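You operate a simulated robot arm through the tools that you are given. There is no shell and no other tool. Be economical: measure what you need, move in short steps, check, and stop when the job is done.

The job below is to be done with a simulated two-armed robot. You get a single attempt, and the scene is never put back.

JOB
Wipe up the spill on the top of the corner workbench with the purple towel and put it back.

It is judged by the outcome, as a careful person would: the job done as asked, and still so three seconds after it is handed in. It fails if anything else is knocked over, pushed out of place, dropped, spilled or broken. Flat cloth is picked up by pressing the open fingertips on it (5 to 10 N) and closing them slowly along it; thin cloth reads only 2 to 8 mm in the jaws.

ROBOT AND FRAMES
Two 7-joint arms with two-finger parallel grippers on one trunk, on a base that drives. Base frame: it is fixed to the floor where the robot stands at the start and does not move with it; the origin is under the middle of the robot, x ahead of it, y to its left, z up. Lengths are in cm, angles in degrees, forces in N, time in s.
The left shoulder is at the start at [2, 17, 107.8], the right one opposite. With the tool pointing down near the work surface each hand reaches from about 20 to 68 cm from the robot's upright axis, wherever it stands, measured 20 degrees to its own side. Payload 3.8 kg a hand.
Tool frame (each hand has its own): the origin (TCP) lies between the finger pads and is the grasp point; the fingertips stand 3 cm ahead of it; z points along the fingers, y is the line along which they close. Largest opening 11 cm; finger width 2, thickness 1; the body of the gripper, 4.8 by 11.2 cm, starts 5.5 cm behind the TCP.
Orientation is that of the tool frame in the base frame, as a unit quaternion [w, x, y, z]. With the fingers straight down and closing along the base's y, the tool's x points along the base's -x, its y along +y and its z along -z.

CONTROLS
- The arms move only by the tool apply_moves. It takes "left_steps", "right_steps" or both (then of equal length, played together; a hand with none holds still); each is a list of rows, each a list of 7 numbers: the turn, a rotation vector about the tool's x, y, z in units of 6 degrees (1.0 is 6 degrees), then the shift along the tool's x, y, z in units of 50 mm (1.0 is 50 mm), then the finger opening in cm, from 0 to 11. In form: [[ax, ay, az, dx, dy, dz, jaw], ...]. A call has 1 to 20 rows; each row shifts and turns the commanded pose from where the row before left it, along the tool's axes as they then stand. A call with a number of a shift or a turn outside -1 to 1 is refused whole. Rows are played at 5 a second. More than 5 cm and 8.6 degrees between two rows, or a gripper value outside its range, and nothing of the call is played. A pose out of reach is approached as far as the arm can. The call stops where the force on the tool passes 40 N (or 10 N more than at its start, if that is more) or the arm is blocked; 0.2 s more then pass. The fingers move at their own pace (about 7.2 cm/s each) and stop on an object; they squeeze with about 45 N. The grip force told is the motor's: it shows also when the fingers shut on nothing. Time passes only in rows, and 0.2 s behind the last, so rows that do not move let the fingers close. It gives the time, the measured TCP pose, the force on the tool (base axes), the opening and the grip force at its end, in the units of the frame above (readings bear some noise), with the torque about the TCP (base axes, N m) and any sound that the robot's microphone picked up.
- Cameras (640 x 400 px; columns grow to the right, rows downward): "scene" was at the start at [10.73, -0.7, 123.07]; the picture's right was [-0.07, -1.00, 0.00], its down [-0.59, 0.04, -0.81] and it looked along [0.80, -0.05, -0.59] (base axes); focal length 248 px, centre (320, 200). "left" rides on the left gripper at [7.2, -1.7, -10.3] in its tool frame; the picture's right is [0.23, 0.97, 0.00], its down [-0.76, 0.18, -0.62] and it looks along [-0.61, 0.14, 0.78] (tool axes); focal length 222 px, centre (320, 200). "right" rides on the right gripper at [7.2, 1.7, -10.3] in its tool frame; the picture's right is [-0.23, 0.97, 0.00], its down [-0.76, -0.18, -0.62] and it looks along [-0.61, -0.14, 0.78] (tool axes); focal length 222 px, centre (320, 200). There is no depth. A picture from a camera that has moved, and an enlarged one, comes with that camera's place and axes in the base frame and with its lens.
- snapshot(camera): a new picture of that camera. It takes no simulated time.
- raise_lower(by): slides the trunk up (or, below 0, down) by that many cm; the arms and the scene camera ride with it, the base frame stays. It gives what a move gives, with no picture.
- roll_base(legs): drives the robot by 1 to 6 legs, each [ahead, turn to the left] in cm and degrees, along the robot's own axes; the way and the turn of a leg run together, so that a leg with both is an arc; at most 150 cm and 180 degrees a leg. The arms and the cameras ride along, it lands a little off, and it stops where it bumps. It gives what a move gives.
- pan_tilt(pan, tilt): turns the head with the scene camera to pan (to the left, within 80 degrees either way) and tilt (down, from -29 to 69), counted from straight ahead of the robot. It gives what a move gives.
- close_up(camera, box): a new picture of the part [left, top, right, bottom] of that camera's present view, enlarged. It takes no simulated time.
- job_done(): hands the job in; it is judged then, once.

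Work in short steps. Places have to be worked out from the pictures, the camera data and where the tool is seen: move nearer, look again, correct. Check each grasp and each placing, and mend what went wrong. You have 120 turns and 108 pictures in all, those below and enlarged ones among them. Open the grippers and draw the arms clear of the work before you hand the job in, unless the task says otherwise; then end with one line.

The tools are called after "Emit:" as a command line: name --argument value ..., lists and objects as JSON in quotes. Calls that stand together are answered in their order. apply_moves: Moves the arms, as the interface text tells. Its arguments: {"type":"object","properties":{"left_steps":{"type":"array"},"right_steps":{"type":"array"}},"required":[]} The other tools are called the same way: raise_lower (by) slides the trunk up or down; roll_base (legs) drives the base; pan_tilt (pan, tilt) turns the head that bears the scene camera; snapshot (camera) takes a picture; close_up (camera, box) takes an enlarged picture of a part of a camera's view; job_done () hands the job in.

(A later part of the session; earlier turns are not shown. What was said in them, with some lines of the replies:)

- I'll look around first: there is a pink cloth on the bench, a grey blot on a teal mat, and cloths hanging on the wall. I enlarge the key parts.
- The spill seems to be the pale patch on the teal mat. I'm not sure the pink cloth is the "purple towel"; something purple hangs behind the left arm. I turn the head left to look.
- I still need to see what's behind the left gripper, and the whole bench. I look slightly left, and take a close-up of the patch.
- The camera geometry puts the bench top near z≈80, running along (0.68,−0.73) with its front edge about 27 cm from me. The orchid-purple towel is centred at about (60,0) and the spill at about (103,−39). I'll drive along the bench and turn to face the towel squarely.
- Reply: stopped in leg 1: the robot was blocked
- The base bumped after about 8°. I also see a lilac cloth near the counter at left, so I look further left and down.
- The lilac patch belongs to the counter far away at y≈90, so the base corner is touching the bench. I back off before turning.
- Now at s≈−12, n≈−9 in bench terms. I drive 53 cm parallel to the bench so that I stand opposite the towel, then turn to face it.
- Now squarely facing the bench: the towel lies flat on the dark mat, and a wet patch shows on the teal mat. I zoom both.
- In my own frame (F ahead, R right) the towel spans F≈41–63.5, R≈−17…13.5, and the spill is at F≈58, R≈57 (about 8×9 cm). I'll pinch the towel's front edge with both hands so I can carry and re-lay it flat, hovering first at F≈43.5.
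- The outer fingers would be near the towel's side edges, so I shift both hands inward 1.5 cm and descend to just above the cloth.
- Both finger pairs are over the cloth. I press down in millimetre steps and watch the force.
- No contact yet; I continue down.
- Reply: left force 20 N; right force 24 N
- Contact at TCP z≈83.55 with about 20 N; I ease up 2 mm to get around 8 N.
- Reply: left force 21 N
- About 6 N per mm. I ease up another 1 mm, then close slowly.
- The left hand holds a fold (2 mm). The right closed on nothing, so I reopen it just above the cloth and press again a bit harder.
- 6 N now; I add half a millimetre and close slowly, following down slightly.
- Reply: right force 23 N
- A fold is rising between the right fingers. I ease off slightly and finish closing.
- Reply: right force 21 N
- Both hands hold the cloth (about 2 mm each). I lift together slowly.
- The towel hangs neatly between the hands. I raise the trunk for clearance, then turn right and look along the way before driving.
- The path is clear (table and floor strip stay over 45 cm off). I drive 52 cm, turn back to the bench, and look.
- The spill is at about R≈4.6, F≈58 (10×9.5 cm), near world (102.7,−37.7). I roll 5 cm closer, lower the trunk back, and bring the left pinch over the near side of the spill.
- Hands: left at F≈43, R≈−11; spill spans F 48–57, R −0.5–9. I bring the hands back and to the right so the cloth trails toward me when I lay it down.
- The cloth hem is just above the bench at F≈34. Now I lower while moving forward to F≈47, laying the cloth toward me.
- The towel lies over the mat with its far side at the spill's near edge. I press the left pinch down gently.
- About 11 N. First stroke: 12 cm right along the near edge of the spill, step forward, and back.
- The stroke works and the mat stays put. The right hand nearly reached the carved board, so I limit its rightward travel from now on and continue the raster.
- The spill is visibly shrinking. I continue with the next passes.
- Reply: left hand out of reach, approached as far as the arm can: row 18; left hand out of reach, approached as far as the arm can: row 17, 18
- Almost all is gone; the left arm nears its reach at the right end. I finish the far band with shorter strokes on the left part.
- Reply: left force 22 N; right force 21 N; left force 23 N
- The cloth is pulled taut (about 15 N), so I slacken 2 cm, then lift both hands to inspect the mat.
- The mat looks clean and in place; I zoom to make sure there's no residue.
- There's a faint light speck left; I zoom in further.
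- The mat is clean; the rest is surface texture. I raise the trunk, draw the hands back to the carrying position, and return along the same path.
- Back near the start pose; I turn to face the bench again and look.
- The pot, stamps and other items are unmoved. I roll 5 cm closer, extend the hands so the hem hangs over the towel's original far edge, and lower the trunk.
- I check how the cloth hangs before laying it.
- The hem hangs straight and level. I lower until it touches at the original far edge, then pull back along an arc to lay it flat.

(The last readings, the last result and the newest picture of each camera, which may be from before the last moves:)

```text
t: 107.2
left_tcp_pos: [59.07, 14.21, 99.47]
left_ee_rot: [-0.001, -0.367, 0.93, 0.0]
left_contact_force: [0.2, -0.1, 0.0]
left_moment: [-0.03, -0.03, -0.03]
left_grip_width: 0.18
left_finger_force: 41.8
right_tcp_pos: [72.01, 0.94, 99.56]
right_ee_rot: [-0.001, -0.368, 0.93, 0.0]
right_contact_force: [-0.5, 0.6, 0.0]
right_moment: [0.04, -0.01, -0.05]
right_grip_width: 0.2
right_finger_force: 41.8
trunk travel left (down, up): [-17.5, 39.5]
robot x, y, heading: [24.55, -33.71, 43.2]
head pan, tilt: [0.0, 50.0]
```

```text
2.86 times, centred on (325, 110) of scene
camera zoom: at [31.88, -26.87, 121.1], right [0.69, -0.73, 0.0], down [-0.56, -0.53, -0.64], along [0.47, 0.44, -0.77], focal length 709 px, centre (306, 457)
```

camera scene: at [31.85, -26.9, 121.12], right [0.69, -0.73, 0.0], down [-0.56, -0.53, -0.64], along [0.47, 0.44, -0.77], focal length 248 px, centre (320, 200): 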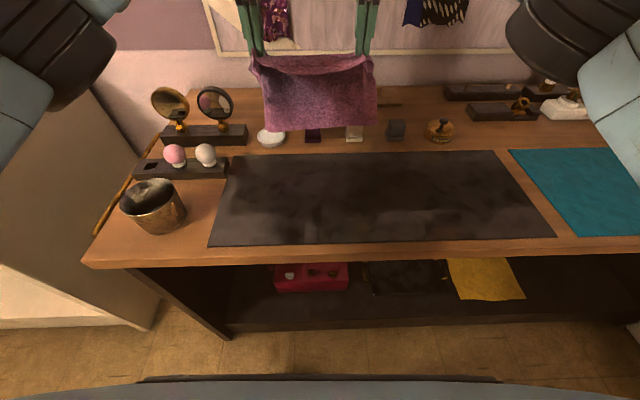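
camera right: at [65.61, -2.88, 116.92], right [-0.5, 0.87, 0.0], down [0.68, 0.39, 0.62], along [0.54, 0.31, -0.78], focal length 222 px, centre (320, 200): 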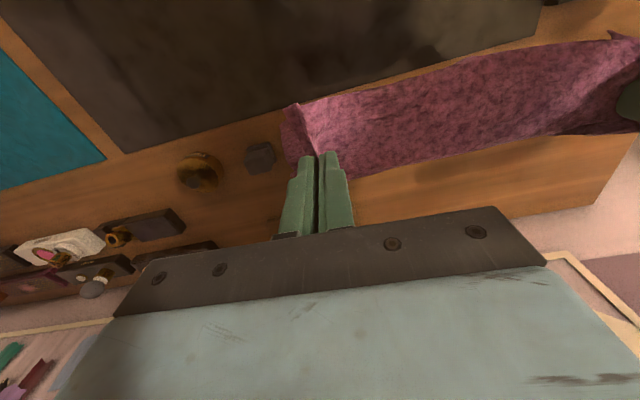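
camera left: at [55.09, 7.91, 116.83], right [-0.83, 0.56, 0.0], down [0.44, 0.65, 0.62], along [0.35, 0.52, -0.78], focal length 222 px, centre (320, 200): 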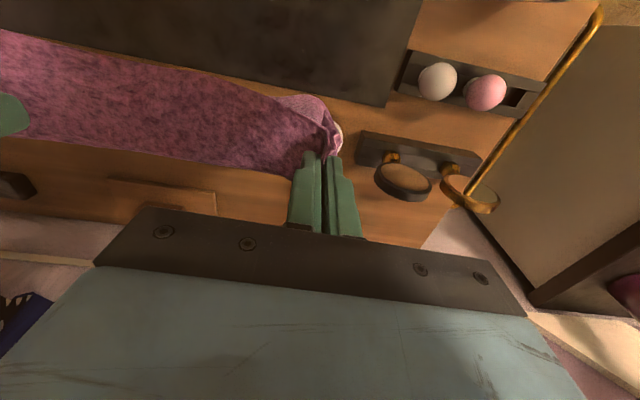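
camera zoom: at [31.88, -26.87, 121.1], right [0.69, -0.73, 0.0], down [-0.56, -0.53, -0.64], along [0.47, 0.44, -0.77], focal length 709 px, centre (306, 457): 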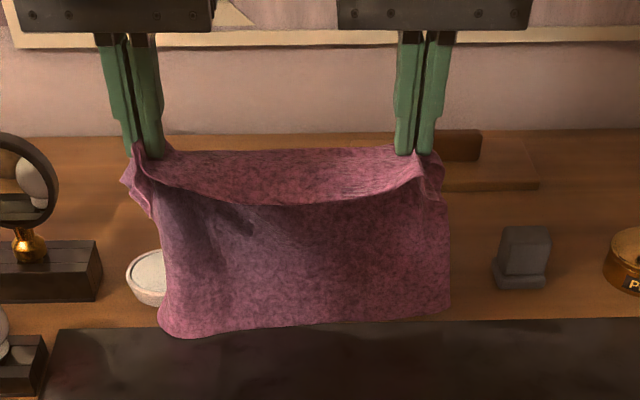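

The hem is right at the mat's far edge, as originally. Now the pull-back arc.

Emit:
apply_moves --left_steps '[[0, 0, 0, 0.4, 0, 0.04, 0], [0, 0, 0, 0.4, 0, 0.1, 0], [0, 0, 0, 0.4, 0, 0.14, 0], [0, 0, 0, 0.4, 0, 0.2, 0], [0, 0, 0, 0.4, 0, 0.28, 0], [0, 0, 0, 0.3, 0, 0.3, 0], [0, 0, 0, 0.3, 0, 0.36, 0]]' --right_steps '[[0, 0, 0, 0.4, 0, 0.04, 0], [0, 0, 0, 0.4, 0, 0.1, 0], [0, 0, 0, 0.4, 0, 0.14, 0], [0, 0, 0, 0.4, 0, 0.2, 0], [0, 0, 0, 0.4, 0, 0.28, 0], [0, 0, 0, 0.3, 0, 0.3, 0], [0, 0, 0, 0.3, 0, 0.36, 0]]'

Emit:
snapshot --camera "scene"

```text
t: 108.8
left_tcp_pos: [49.63, 5.18, 92.45]
left_ee_rot: [-0.001, -0.367, 0.93, -0.001]
left_contact_force: [0.9, 0.0, 1.0]
left_moment: [0.01, -0.03, -0.04]
left_grip_width: 0.23
left_finger_force: 42.4
right_tcp_pos: [62.44, -8.06, 92.33]
right_ee_rot: [-0.001, -0.368, 0.93, -0.001]
right_contact_force: [0.5, -0.9, -0.1]
right_moment: [0.02, -0.02, -0.05]
right_grip_width: 0.15
right_finger_force: 41.5
trunk travel left (down, up): [-17.5, 39.5]
robot x, y, heading: [25.05, -33.47, 43.2]
head pan, tilt: [0.0, 50.0]
```

```text
53 pictures are left
camera scene: at [31.86, -26.89, 121.11], right [0.69, -0.73, 0.0], down [-0.56, -0.53, -0.64], along [0.47, 0.44, -0.77], focal length 248 px, centre (320, 200)
```

scene: 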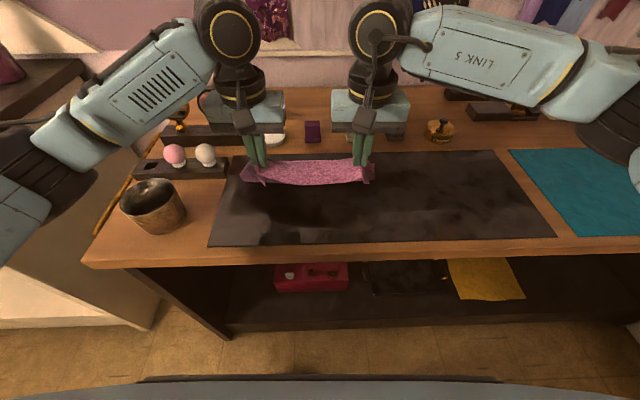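

Going well; finish the arc to the original near edge.

Emit:
apply_moves --left_steps '[[0, 0, 0, 0.26, 0, 0.34, 0], [0, 0, 0, 0.24, 0, 0.34, 0], [0, 0, 0, 0.24, 0, 0.34, 0], [0, 0, 0, 0.2, 0, 0.34, 0], [0, 0, 0, 0.1, 0, 0.1, 0]]' --right_steps '[[0, 0, 0, 0.26, 0, 0.34, 0], [0, 0, 0, 0.24, 0, 0.34, 0], [0, 0, 0, 0.24, 0, 0.34, 0], [0, 0, 0, 0.2, 0, 0.34, 0], [0, 0, 0, 0.1, 0, 0.1, 0]]'

Emit:
snapshot --camera "scene"

Emit:
snapshot --camera "right"

Emit:
snapshot --camera "left"

```text
t: 110.0
left_tcp_pos: [45.68, 1.72, 85.16]
left_ee_rot: [0.0, -0.367, 0.93, 0.0]
left_contact_force: [0.3, -0.8, 0.6]
left_moment: [-0.01, 0.01, -0.03]
left_grip_width: 0.22
left_finger_force: 41.8
right_tcp_pos: [58.68, -11.54, 85.03]
right_ee_rot: [0.0, -0.368, 0.93, 0.001]
right_contact_force: [0.8, -0.9, 0.0]
right_moment: [0.01, -0.02, -0.07]
right_grip_width: 0.17
right_finger_force: 41.6
trunk travel left (down, up): [-17.5, 39.5]
robot x, y, heading: [24.87, -33.17, 43.1]
head pan, tilt: [0.0, 50.0]
```

```text
52 pictures are left
camera scene: at [31.86, -26.89, 121.11], right [0.69, -0.73, 0.0], down [-0.56, -0.53, -0.64], along [0.47, 0.44, -0.77], focal length 248 px, centre (320, 200)
```

scene: 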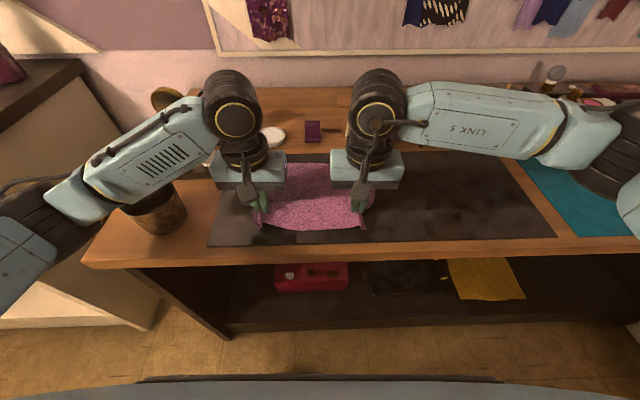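

```text
51 pictures are left
camera right: at [52.33, -15.3, 95.46], right [-0.5, 0.87, 0.0], down [0.68, 0.39, 0.62], along [0.54, 0.31, -0.78], focal length 222 px, centre (320, 200)
```

right: 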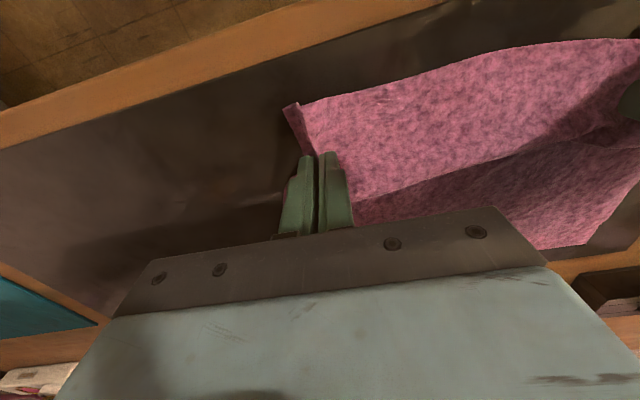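

```text
50 pictures are left
camera left: at [41.76, -4.49, 95.43], right [-0.83, 0.56, 0.0], down [0.44, 0.65, 0.62], along [0.35, 0.52, -0.78], focal length 222 px, centre (320, 200)
```

left: 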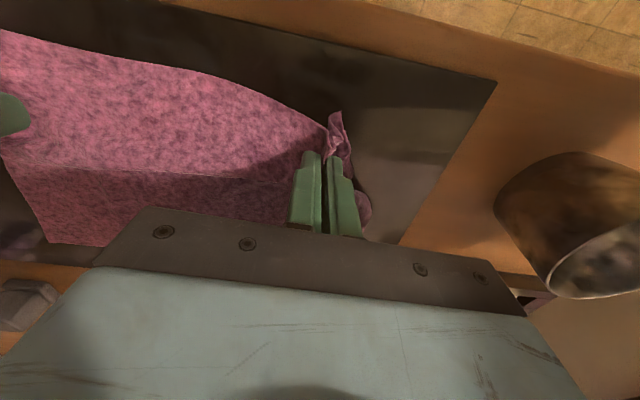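

The towel lies back in place. I lower the pinches onto the mat with light pressure, then open slowly so the gathers spread out again.

Emit:
apply_moves --left_steps '[[0, 0, 0, 0.08, 0, 0.12, 0], [0, 0, 0, 0.08, 0, 0.12, 0], [0, 0, 0, 0, 0, 0.06, 0], [0, 0, 0, 0, 0, 0.03, 0], [0, 0, 0, 0, 0, 0, 0]]' --right_steps '[[0, 0, 0, 0.08, 0, 0.12, 0], [0, 0, 0, 0.08, 0, 0.12, 0], [0, 0, 0, 0, 0, 0.05, 0], [0, 0, 0, 0, 0, 0.02, 0], [0, 0, 0, 0, 0, 0, 0]]'

```text
t: 111.2
left_tcp_pos: [45.21, 1.18, 83.54]
left_ee_rot: [0.001, -0.367, 0.93, 0.0]
left_contact_force: [-2.5, 0.7, 16.1]
left_moment: [0.01, 0.22, -0.07]
left_grip_width: 0.19
left_finger_force: 41.7
right_tcp_pos: [58.1, -12.06, 83.59]
right_ee_rot: [0.0, -0.368, 0.93, 0.001]
right_contact_force: [0.5, 0.2, 0.8]
right_moment: [-0.03, -0.02, -0.04]
right_grip_width: 0.21
right_finger_force: 41.5
trunk travel left (down, up): [-17.5, 39.5]
robot x, y, heading: [24.67, -33.49, 43.4]
head pan, tilt: [0.0, 50.0]
```

Left presses 16 N, right barely touches. I balance both to about 8 N and then open slowly.

Emit:
apply_moves --left_steps '[[0, 0, 0, 0, 0, -0.025, 0], [0, 0, 0, 0, 0, 0, 0.5], [0, 0, 0, 0, 0, 0, 1], [0, 0, 0, 0, 0, 0, 1.5], [0, 0, 0, 0, 0, 0, 2], [0, 0, 0, 0, 0, 0, 2.5], [0, 0, 0, 0, 0, 0, 3], [0, 0, 0, 0, 0, 0, 3.5], [0, 0, 0, 0, 0, 0, 4], [0, 0, 0, 0, 0, 0, 4.5], [0, 0, 0, 0, 0, 0, 5], [0, 0, 0, 0, 0, 0, 5]]' --right_steps '[[0, 0, 0, 0, 0, 0.03, 0], [0, 0, 0, 0, 0, 0, 0.5], [0, 0, 0, 0, 0, 0, 1], [0, 0, 0, 0, 0, 0, 1.5], [0, 0, 0, 0, 0, 0, 2], [0, 0, 0, 0, 0, 0, 2.5], [0, 0, 0, 0, 0, 0, 3], [0, 0, 0, 0, 0, 0, 3.5], [0, 0, 0, 0, 0, 0, 4], [0, 0, 0, 0, 0, 0, 4.5], [0, 0, 0, 0, 0, 0, 5], [0, 0, 0, 0, 0, 0, 5]]'

Emit:
snapshot --camera "right"

Emit:
snapshot --camera "left"

```text
t: 113.8
left_tcp_pos: [45.16, 1.21, 83.72]
left_ee_rot: [0.0, -0.368, 0.93, -0.001]
left_contact_force: [0.4, -0.4, 8.6]
left_moment: [0.11, 0.2, 0.01]
left_grip_width: 4.95
left_finger_force: 0.0
right_tcp_pos: [58.04, -12.15, 83.57]
right_ee_rot: [0.001, -0.368, 0.93, 0.0]
right_contact_force: [-2.2, 2.3, 22.6]
right_moment: [-0.34, -0.31, -0.02]
right_grip_width: 4.77
right_finger_force: 0.0
trunk travel left (down, up): [-17.5, 39.5]
robot x, y, heading: [24.65, -33.8, 43.3]
head pan, tilt: [0.0, 50.0]
```

```text
49 pictures are left
camera right: at [51.65, -15.91, 93.91], right [-0.5, 0.87, 0.0], down [0.68, 0.39, 0.62], along [0.54, 0.31, -0.78], focal length 222 px, centre (320, 200)
```

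right: 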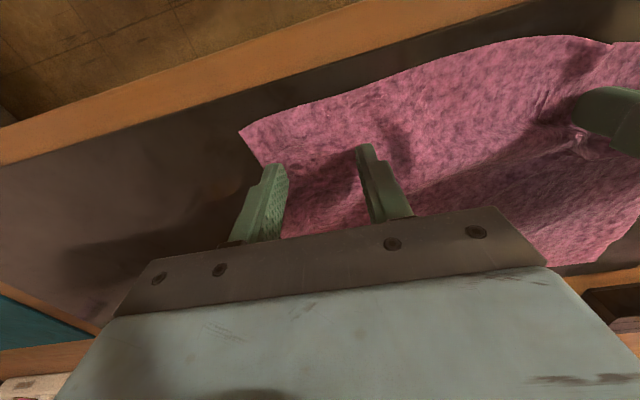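

```text
48 pictures are left
camera left: at [41.11, -5.1, 93.94], right [-0.83, 0.56, 0.0], down [0.43, 0.65, 0.62], along [0.35, 0.52, -0.78], focal length 222 px, centre (320, 200)
```

left: 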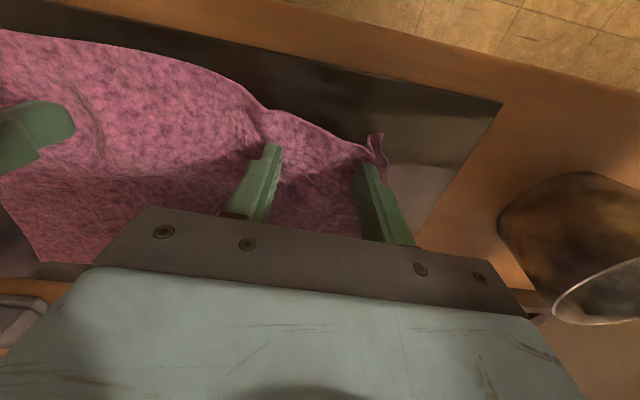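

The gathers opened well. I lift both hands straight up and clear to inspect.

Emit:
apply_moves --left_steps '[[0, 0, 0, 0, 0, -0.1, 5], [0, 0, 0, 0, 0, -0.5, 5], [0, 0, 0, 0, 0, -0.8, 5], [0, 0, 0, 0, 0, -0.8, 5], [0, 0, 0, 0, 0.5, -0.5, 5], [0, 0, 0, 0, 0.9, -0.2, 5], [0, 0, 0, 0, 0.9, 0, 5]]' --right_steps '[[0, 0, 0, 0, 0, -0.1, 5], [0, 0, 0, 0, 0, -0.5, 5], [0, 0, 0, 0, 0, -0.8, 5], [0, 0, 0, 0, 0, -0.8, 5], [0, 0, 0, 0, -0.5, -0.5, 5], [0, 0, 0, 0, -0.9, -0.2, 5], [0, 0, 0, 0, -0.9, 0, 5]]'

Emit:
snapshot --camera "scene"

Emit:
close_up --camera "scene" --box '[190, 120, 430, 270]'

```text
t: 115.4
left_tcp_pos: [37.36, 9.51, 98.14]
left_ee_rot: [-0.001, -0.367, 0.93, 0.0]
left_contact_force: [-0.5, -0.1, 0.1]
left_moment: [-0.02, -0.01, -0.01]
left_grip_width: 4.98
left_finger_force: 0.1
right_tcp_pos: [65.83, -20.68, 98.14]
right_ee_rot: [0.0, -0.369, 0.93, 0.0]
right_contact_force: [0.2, -0.6, 0.2]
right_moment: [-0.03, -0.02, -0.04]
right_grip_width: 4.99
right_finger_force: 0.0
trunk travel left (down, up): [-17.5, 39.5]
robot x, y, heading: [24.77, -33.53, 43.3]
head pan, tilt: [0.0, 50.0]
```

```text
47 pictures are left
camera scene: at [31.84, -26.93, 121.11], right [0.69, -0.73, 0.0], down [-0.56, -0.53, -0.64], along [0.47, 0.44, -0.77], focal length 248 px, centre (320, 200)
```

scene: 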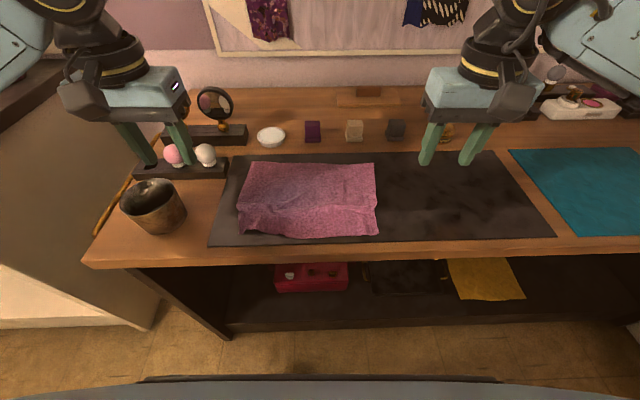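

```text
2.67 times, centred on (310, 195) of scene
camera zoom: at [31.84, -26.93, 121.11], right [0.69, -0.73, 0.0], down [-0.56, -0.53, -0.64], along [0.47, 0.44, -0.77], focal length 662 px, centre (347, 213)
```

zoom: 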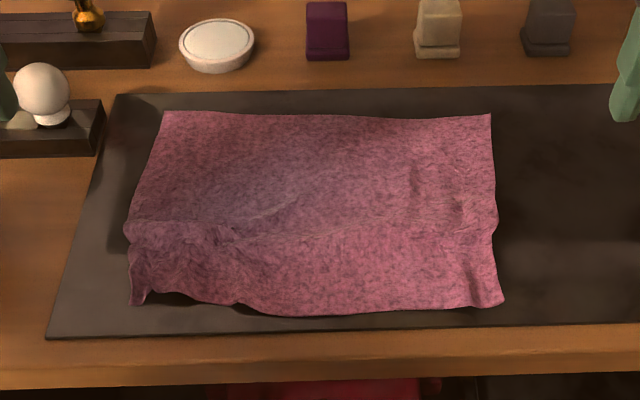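

The towel is back at its place, spread out, with all neighbours undisturbed. I raise the hands, back the base off, and take a final look.

Emit:
apply_moves --left_steps '[[0, 0, 0, 0, 0, -0.8, 5], [0, 0, 0, 0, 0, -0.8, 5], [0, 0, 0, 0, 0, -0.8, 5]]' --right_steps '[[0, 0, 0, 0, 0, -0.8, 5], [0, 0, 0, 0, 0, -0.8, 5], [0, 0, 0, 0, 0, -0.8, 5]]'

Emit:
roll_base --legs '[[-12, 0]]'

Emit:
pan_tilt --pan -10 --tilt 40

Emit:
snapshot --camera "scene"

```text
t: 116.2
left_tcp_pos: [37.29, 9.53, 110.06]
left_ee_rot: [0.0, -0.367, 0.93, 0.0]
left_contact_force: [-0.2, -0.3, -0.1]
left_moment: [0.01, 0.0, 0.03]
left_grip_width: 5.03
left_finger_force: 0.0
right_tcp_pos: [65.96, -20.57, 110.11]
right_ee_rot: [0.0, -0.368, 0.93, 0.0]
right_contact_force: [0.3, -0.5, 0.4]
right_moment: [-0.01, 0.03, 0.03]
right_grip_width: 5.01
right_finger_force: 0.0
trunk travel left (down, up): [-17.5, 39.5]
robot x, y, heading: [25.07, -33.64, 43.5]
head pan, tilt: [0.0, 50.0]
```

```text
t: 117.4
left_tcp_pos: [28.61, 1.29, 110.18]
left_ee_rot: [0.0, -0.367, 0.93, 0.0]
left_contact_force: [0.5, -0.9, 0.0]
left_moment: [0.0, -0.03, 0.01]
left_grip_width: 5.01
left_finger_force: 0.1
right_tcp_pos: [57.32, -28.83, 109.99]
right_ee_rot: [0.0, -0.368, 0.93, 0.0]
right_contact_force: [0.2, 0.0, 0.7]
right_moment: [-0.01, -0.05, 0.02]
right_grip_width: 5.02
right_finger_force: 0.0
trunk travel left (down, up): [-17.5, 39.5]
robot x, y, heading: [15.94, -41.84, 43.3]
head pan, tilt: [0.0, 50.0]
```

```text
t: 118.2
left_tcp_pos: [28.6, 1.34, 110.06]
left_ee_rot: [-0.001, -0.367, 0.93, 0.0]
left_contact_force: [-0.4, 0.0, -0.3]
left_moment: [-0.01, 0.0, -0.01]
left_grip_width: 5.05
left_finger_force: 0.0
right_tcp_pos: [57.31, -28.59, 110.1]
right_ee_rot: [0.0, -0.367, 0.93, -0.001]
right_contact_force: [-0.2, -0.5, 0.1]
right_moment: [-0.01, 0.02, -0.02]
right_grip_width: 5.0
right_finger_force: 0.0
trunk travel left (down, up): [-17.5, 39.5]
robot x, y, heading: [16.0, -41.74, 43.4]
head pan, tilt: [-10.0, 40.0]
```

```text
45 pictures are left
camera scene: at [24.71, -35.69, 122.52], right [0.55, -0.83, 0.0], down [-0.54, -0.35, -0.77], along [0.64, 0.42, -0.64], focal length 248 px, centre (320, 200)
```

scene: 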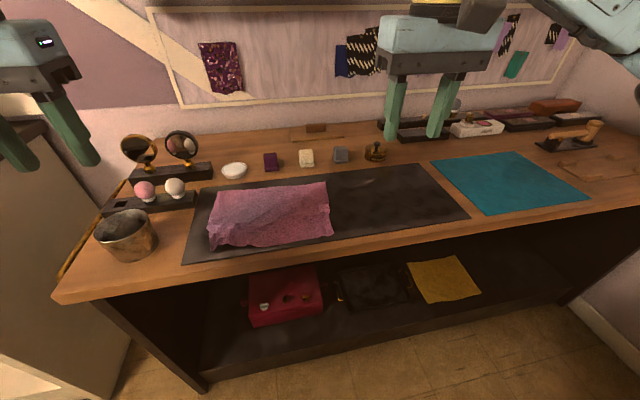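

The teal mat is clean, the towel is back, nothing else has moved, and the arms are clear, so I hand the job in.

Emit:
job_done

```text
The job is handed in.
```

I wiped up the spill with the purple towel and laid the towel back where it was, slightly wrinkled and within about 2 cm of its old spot; nothing else was moved.
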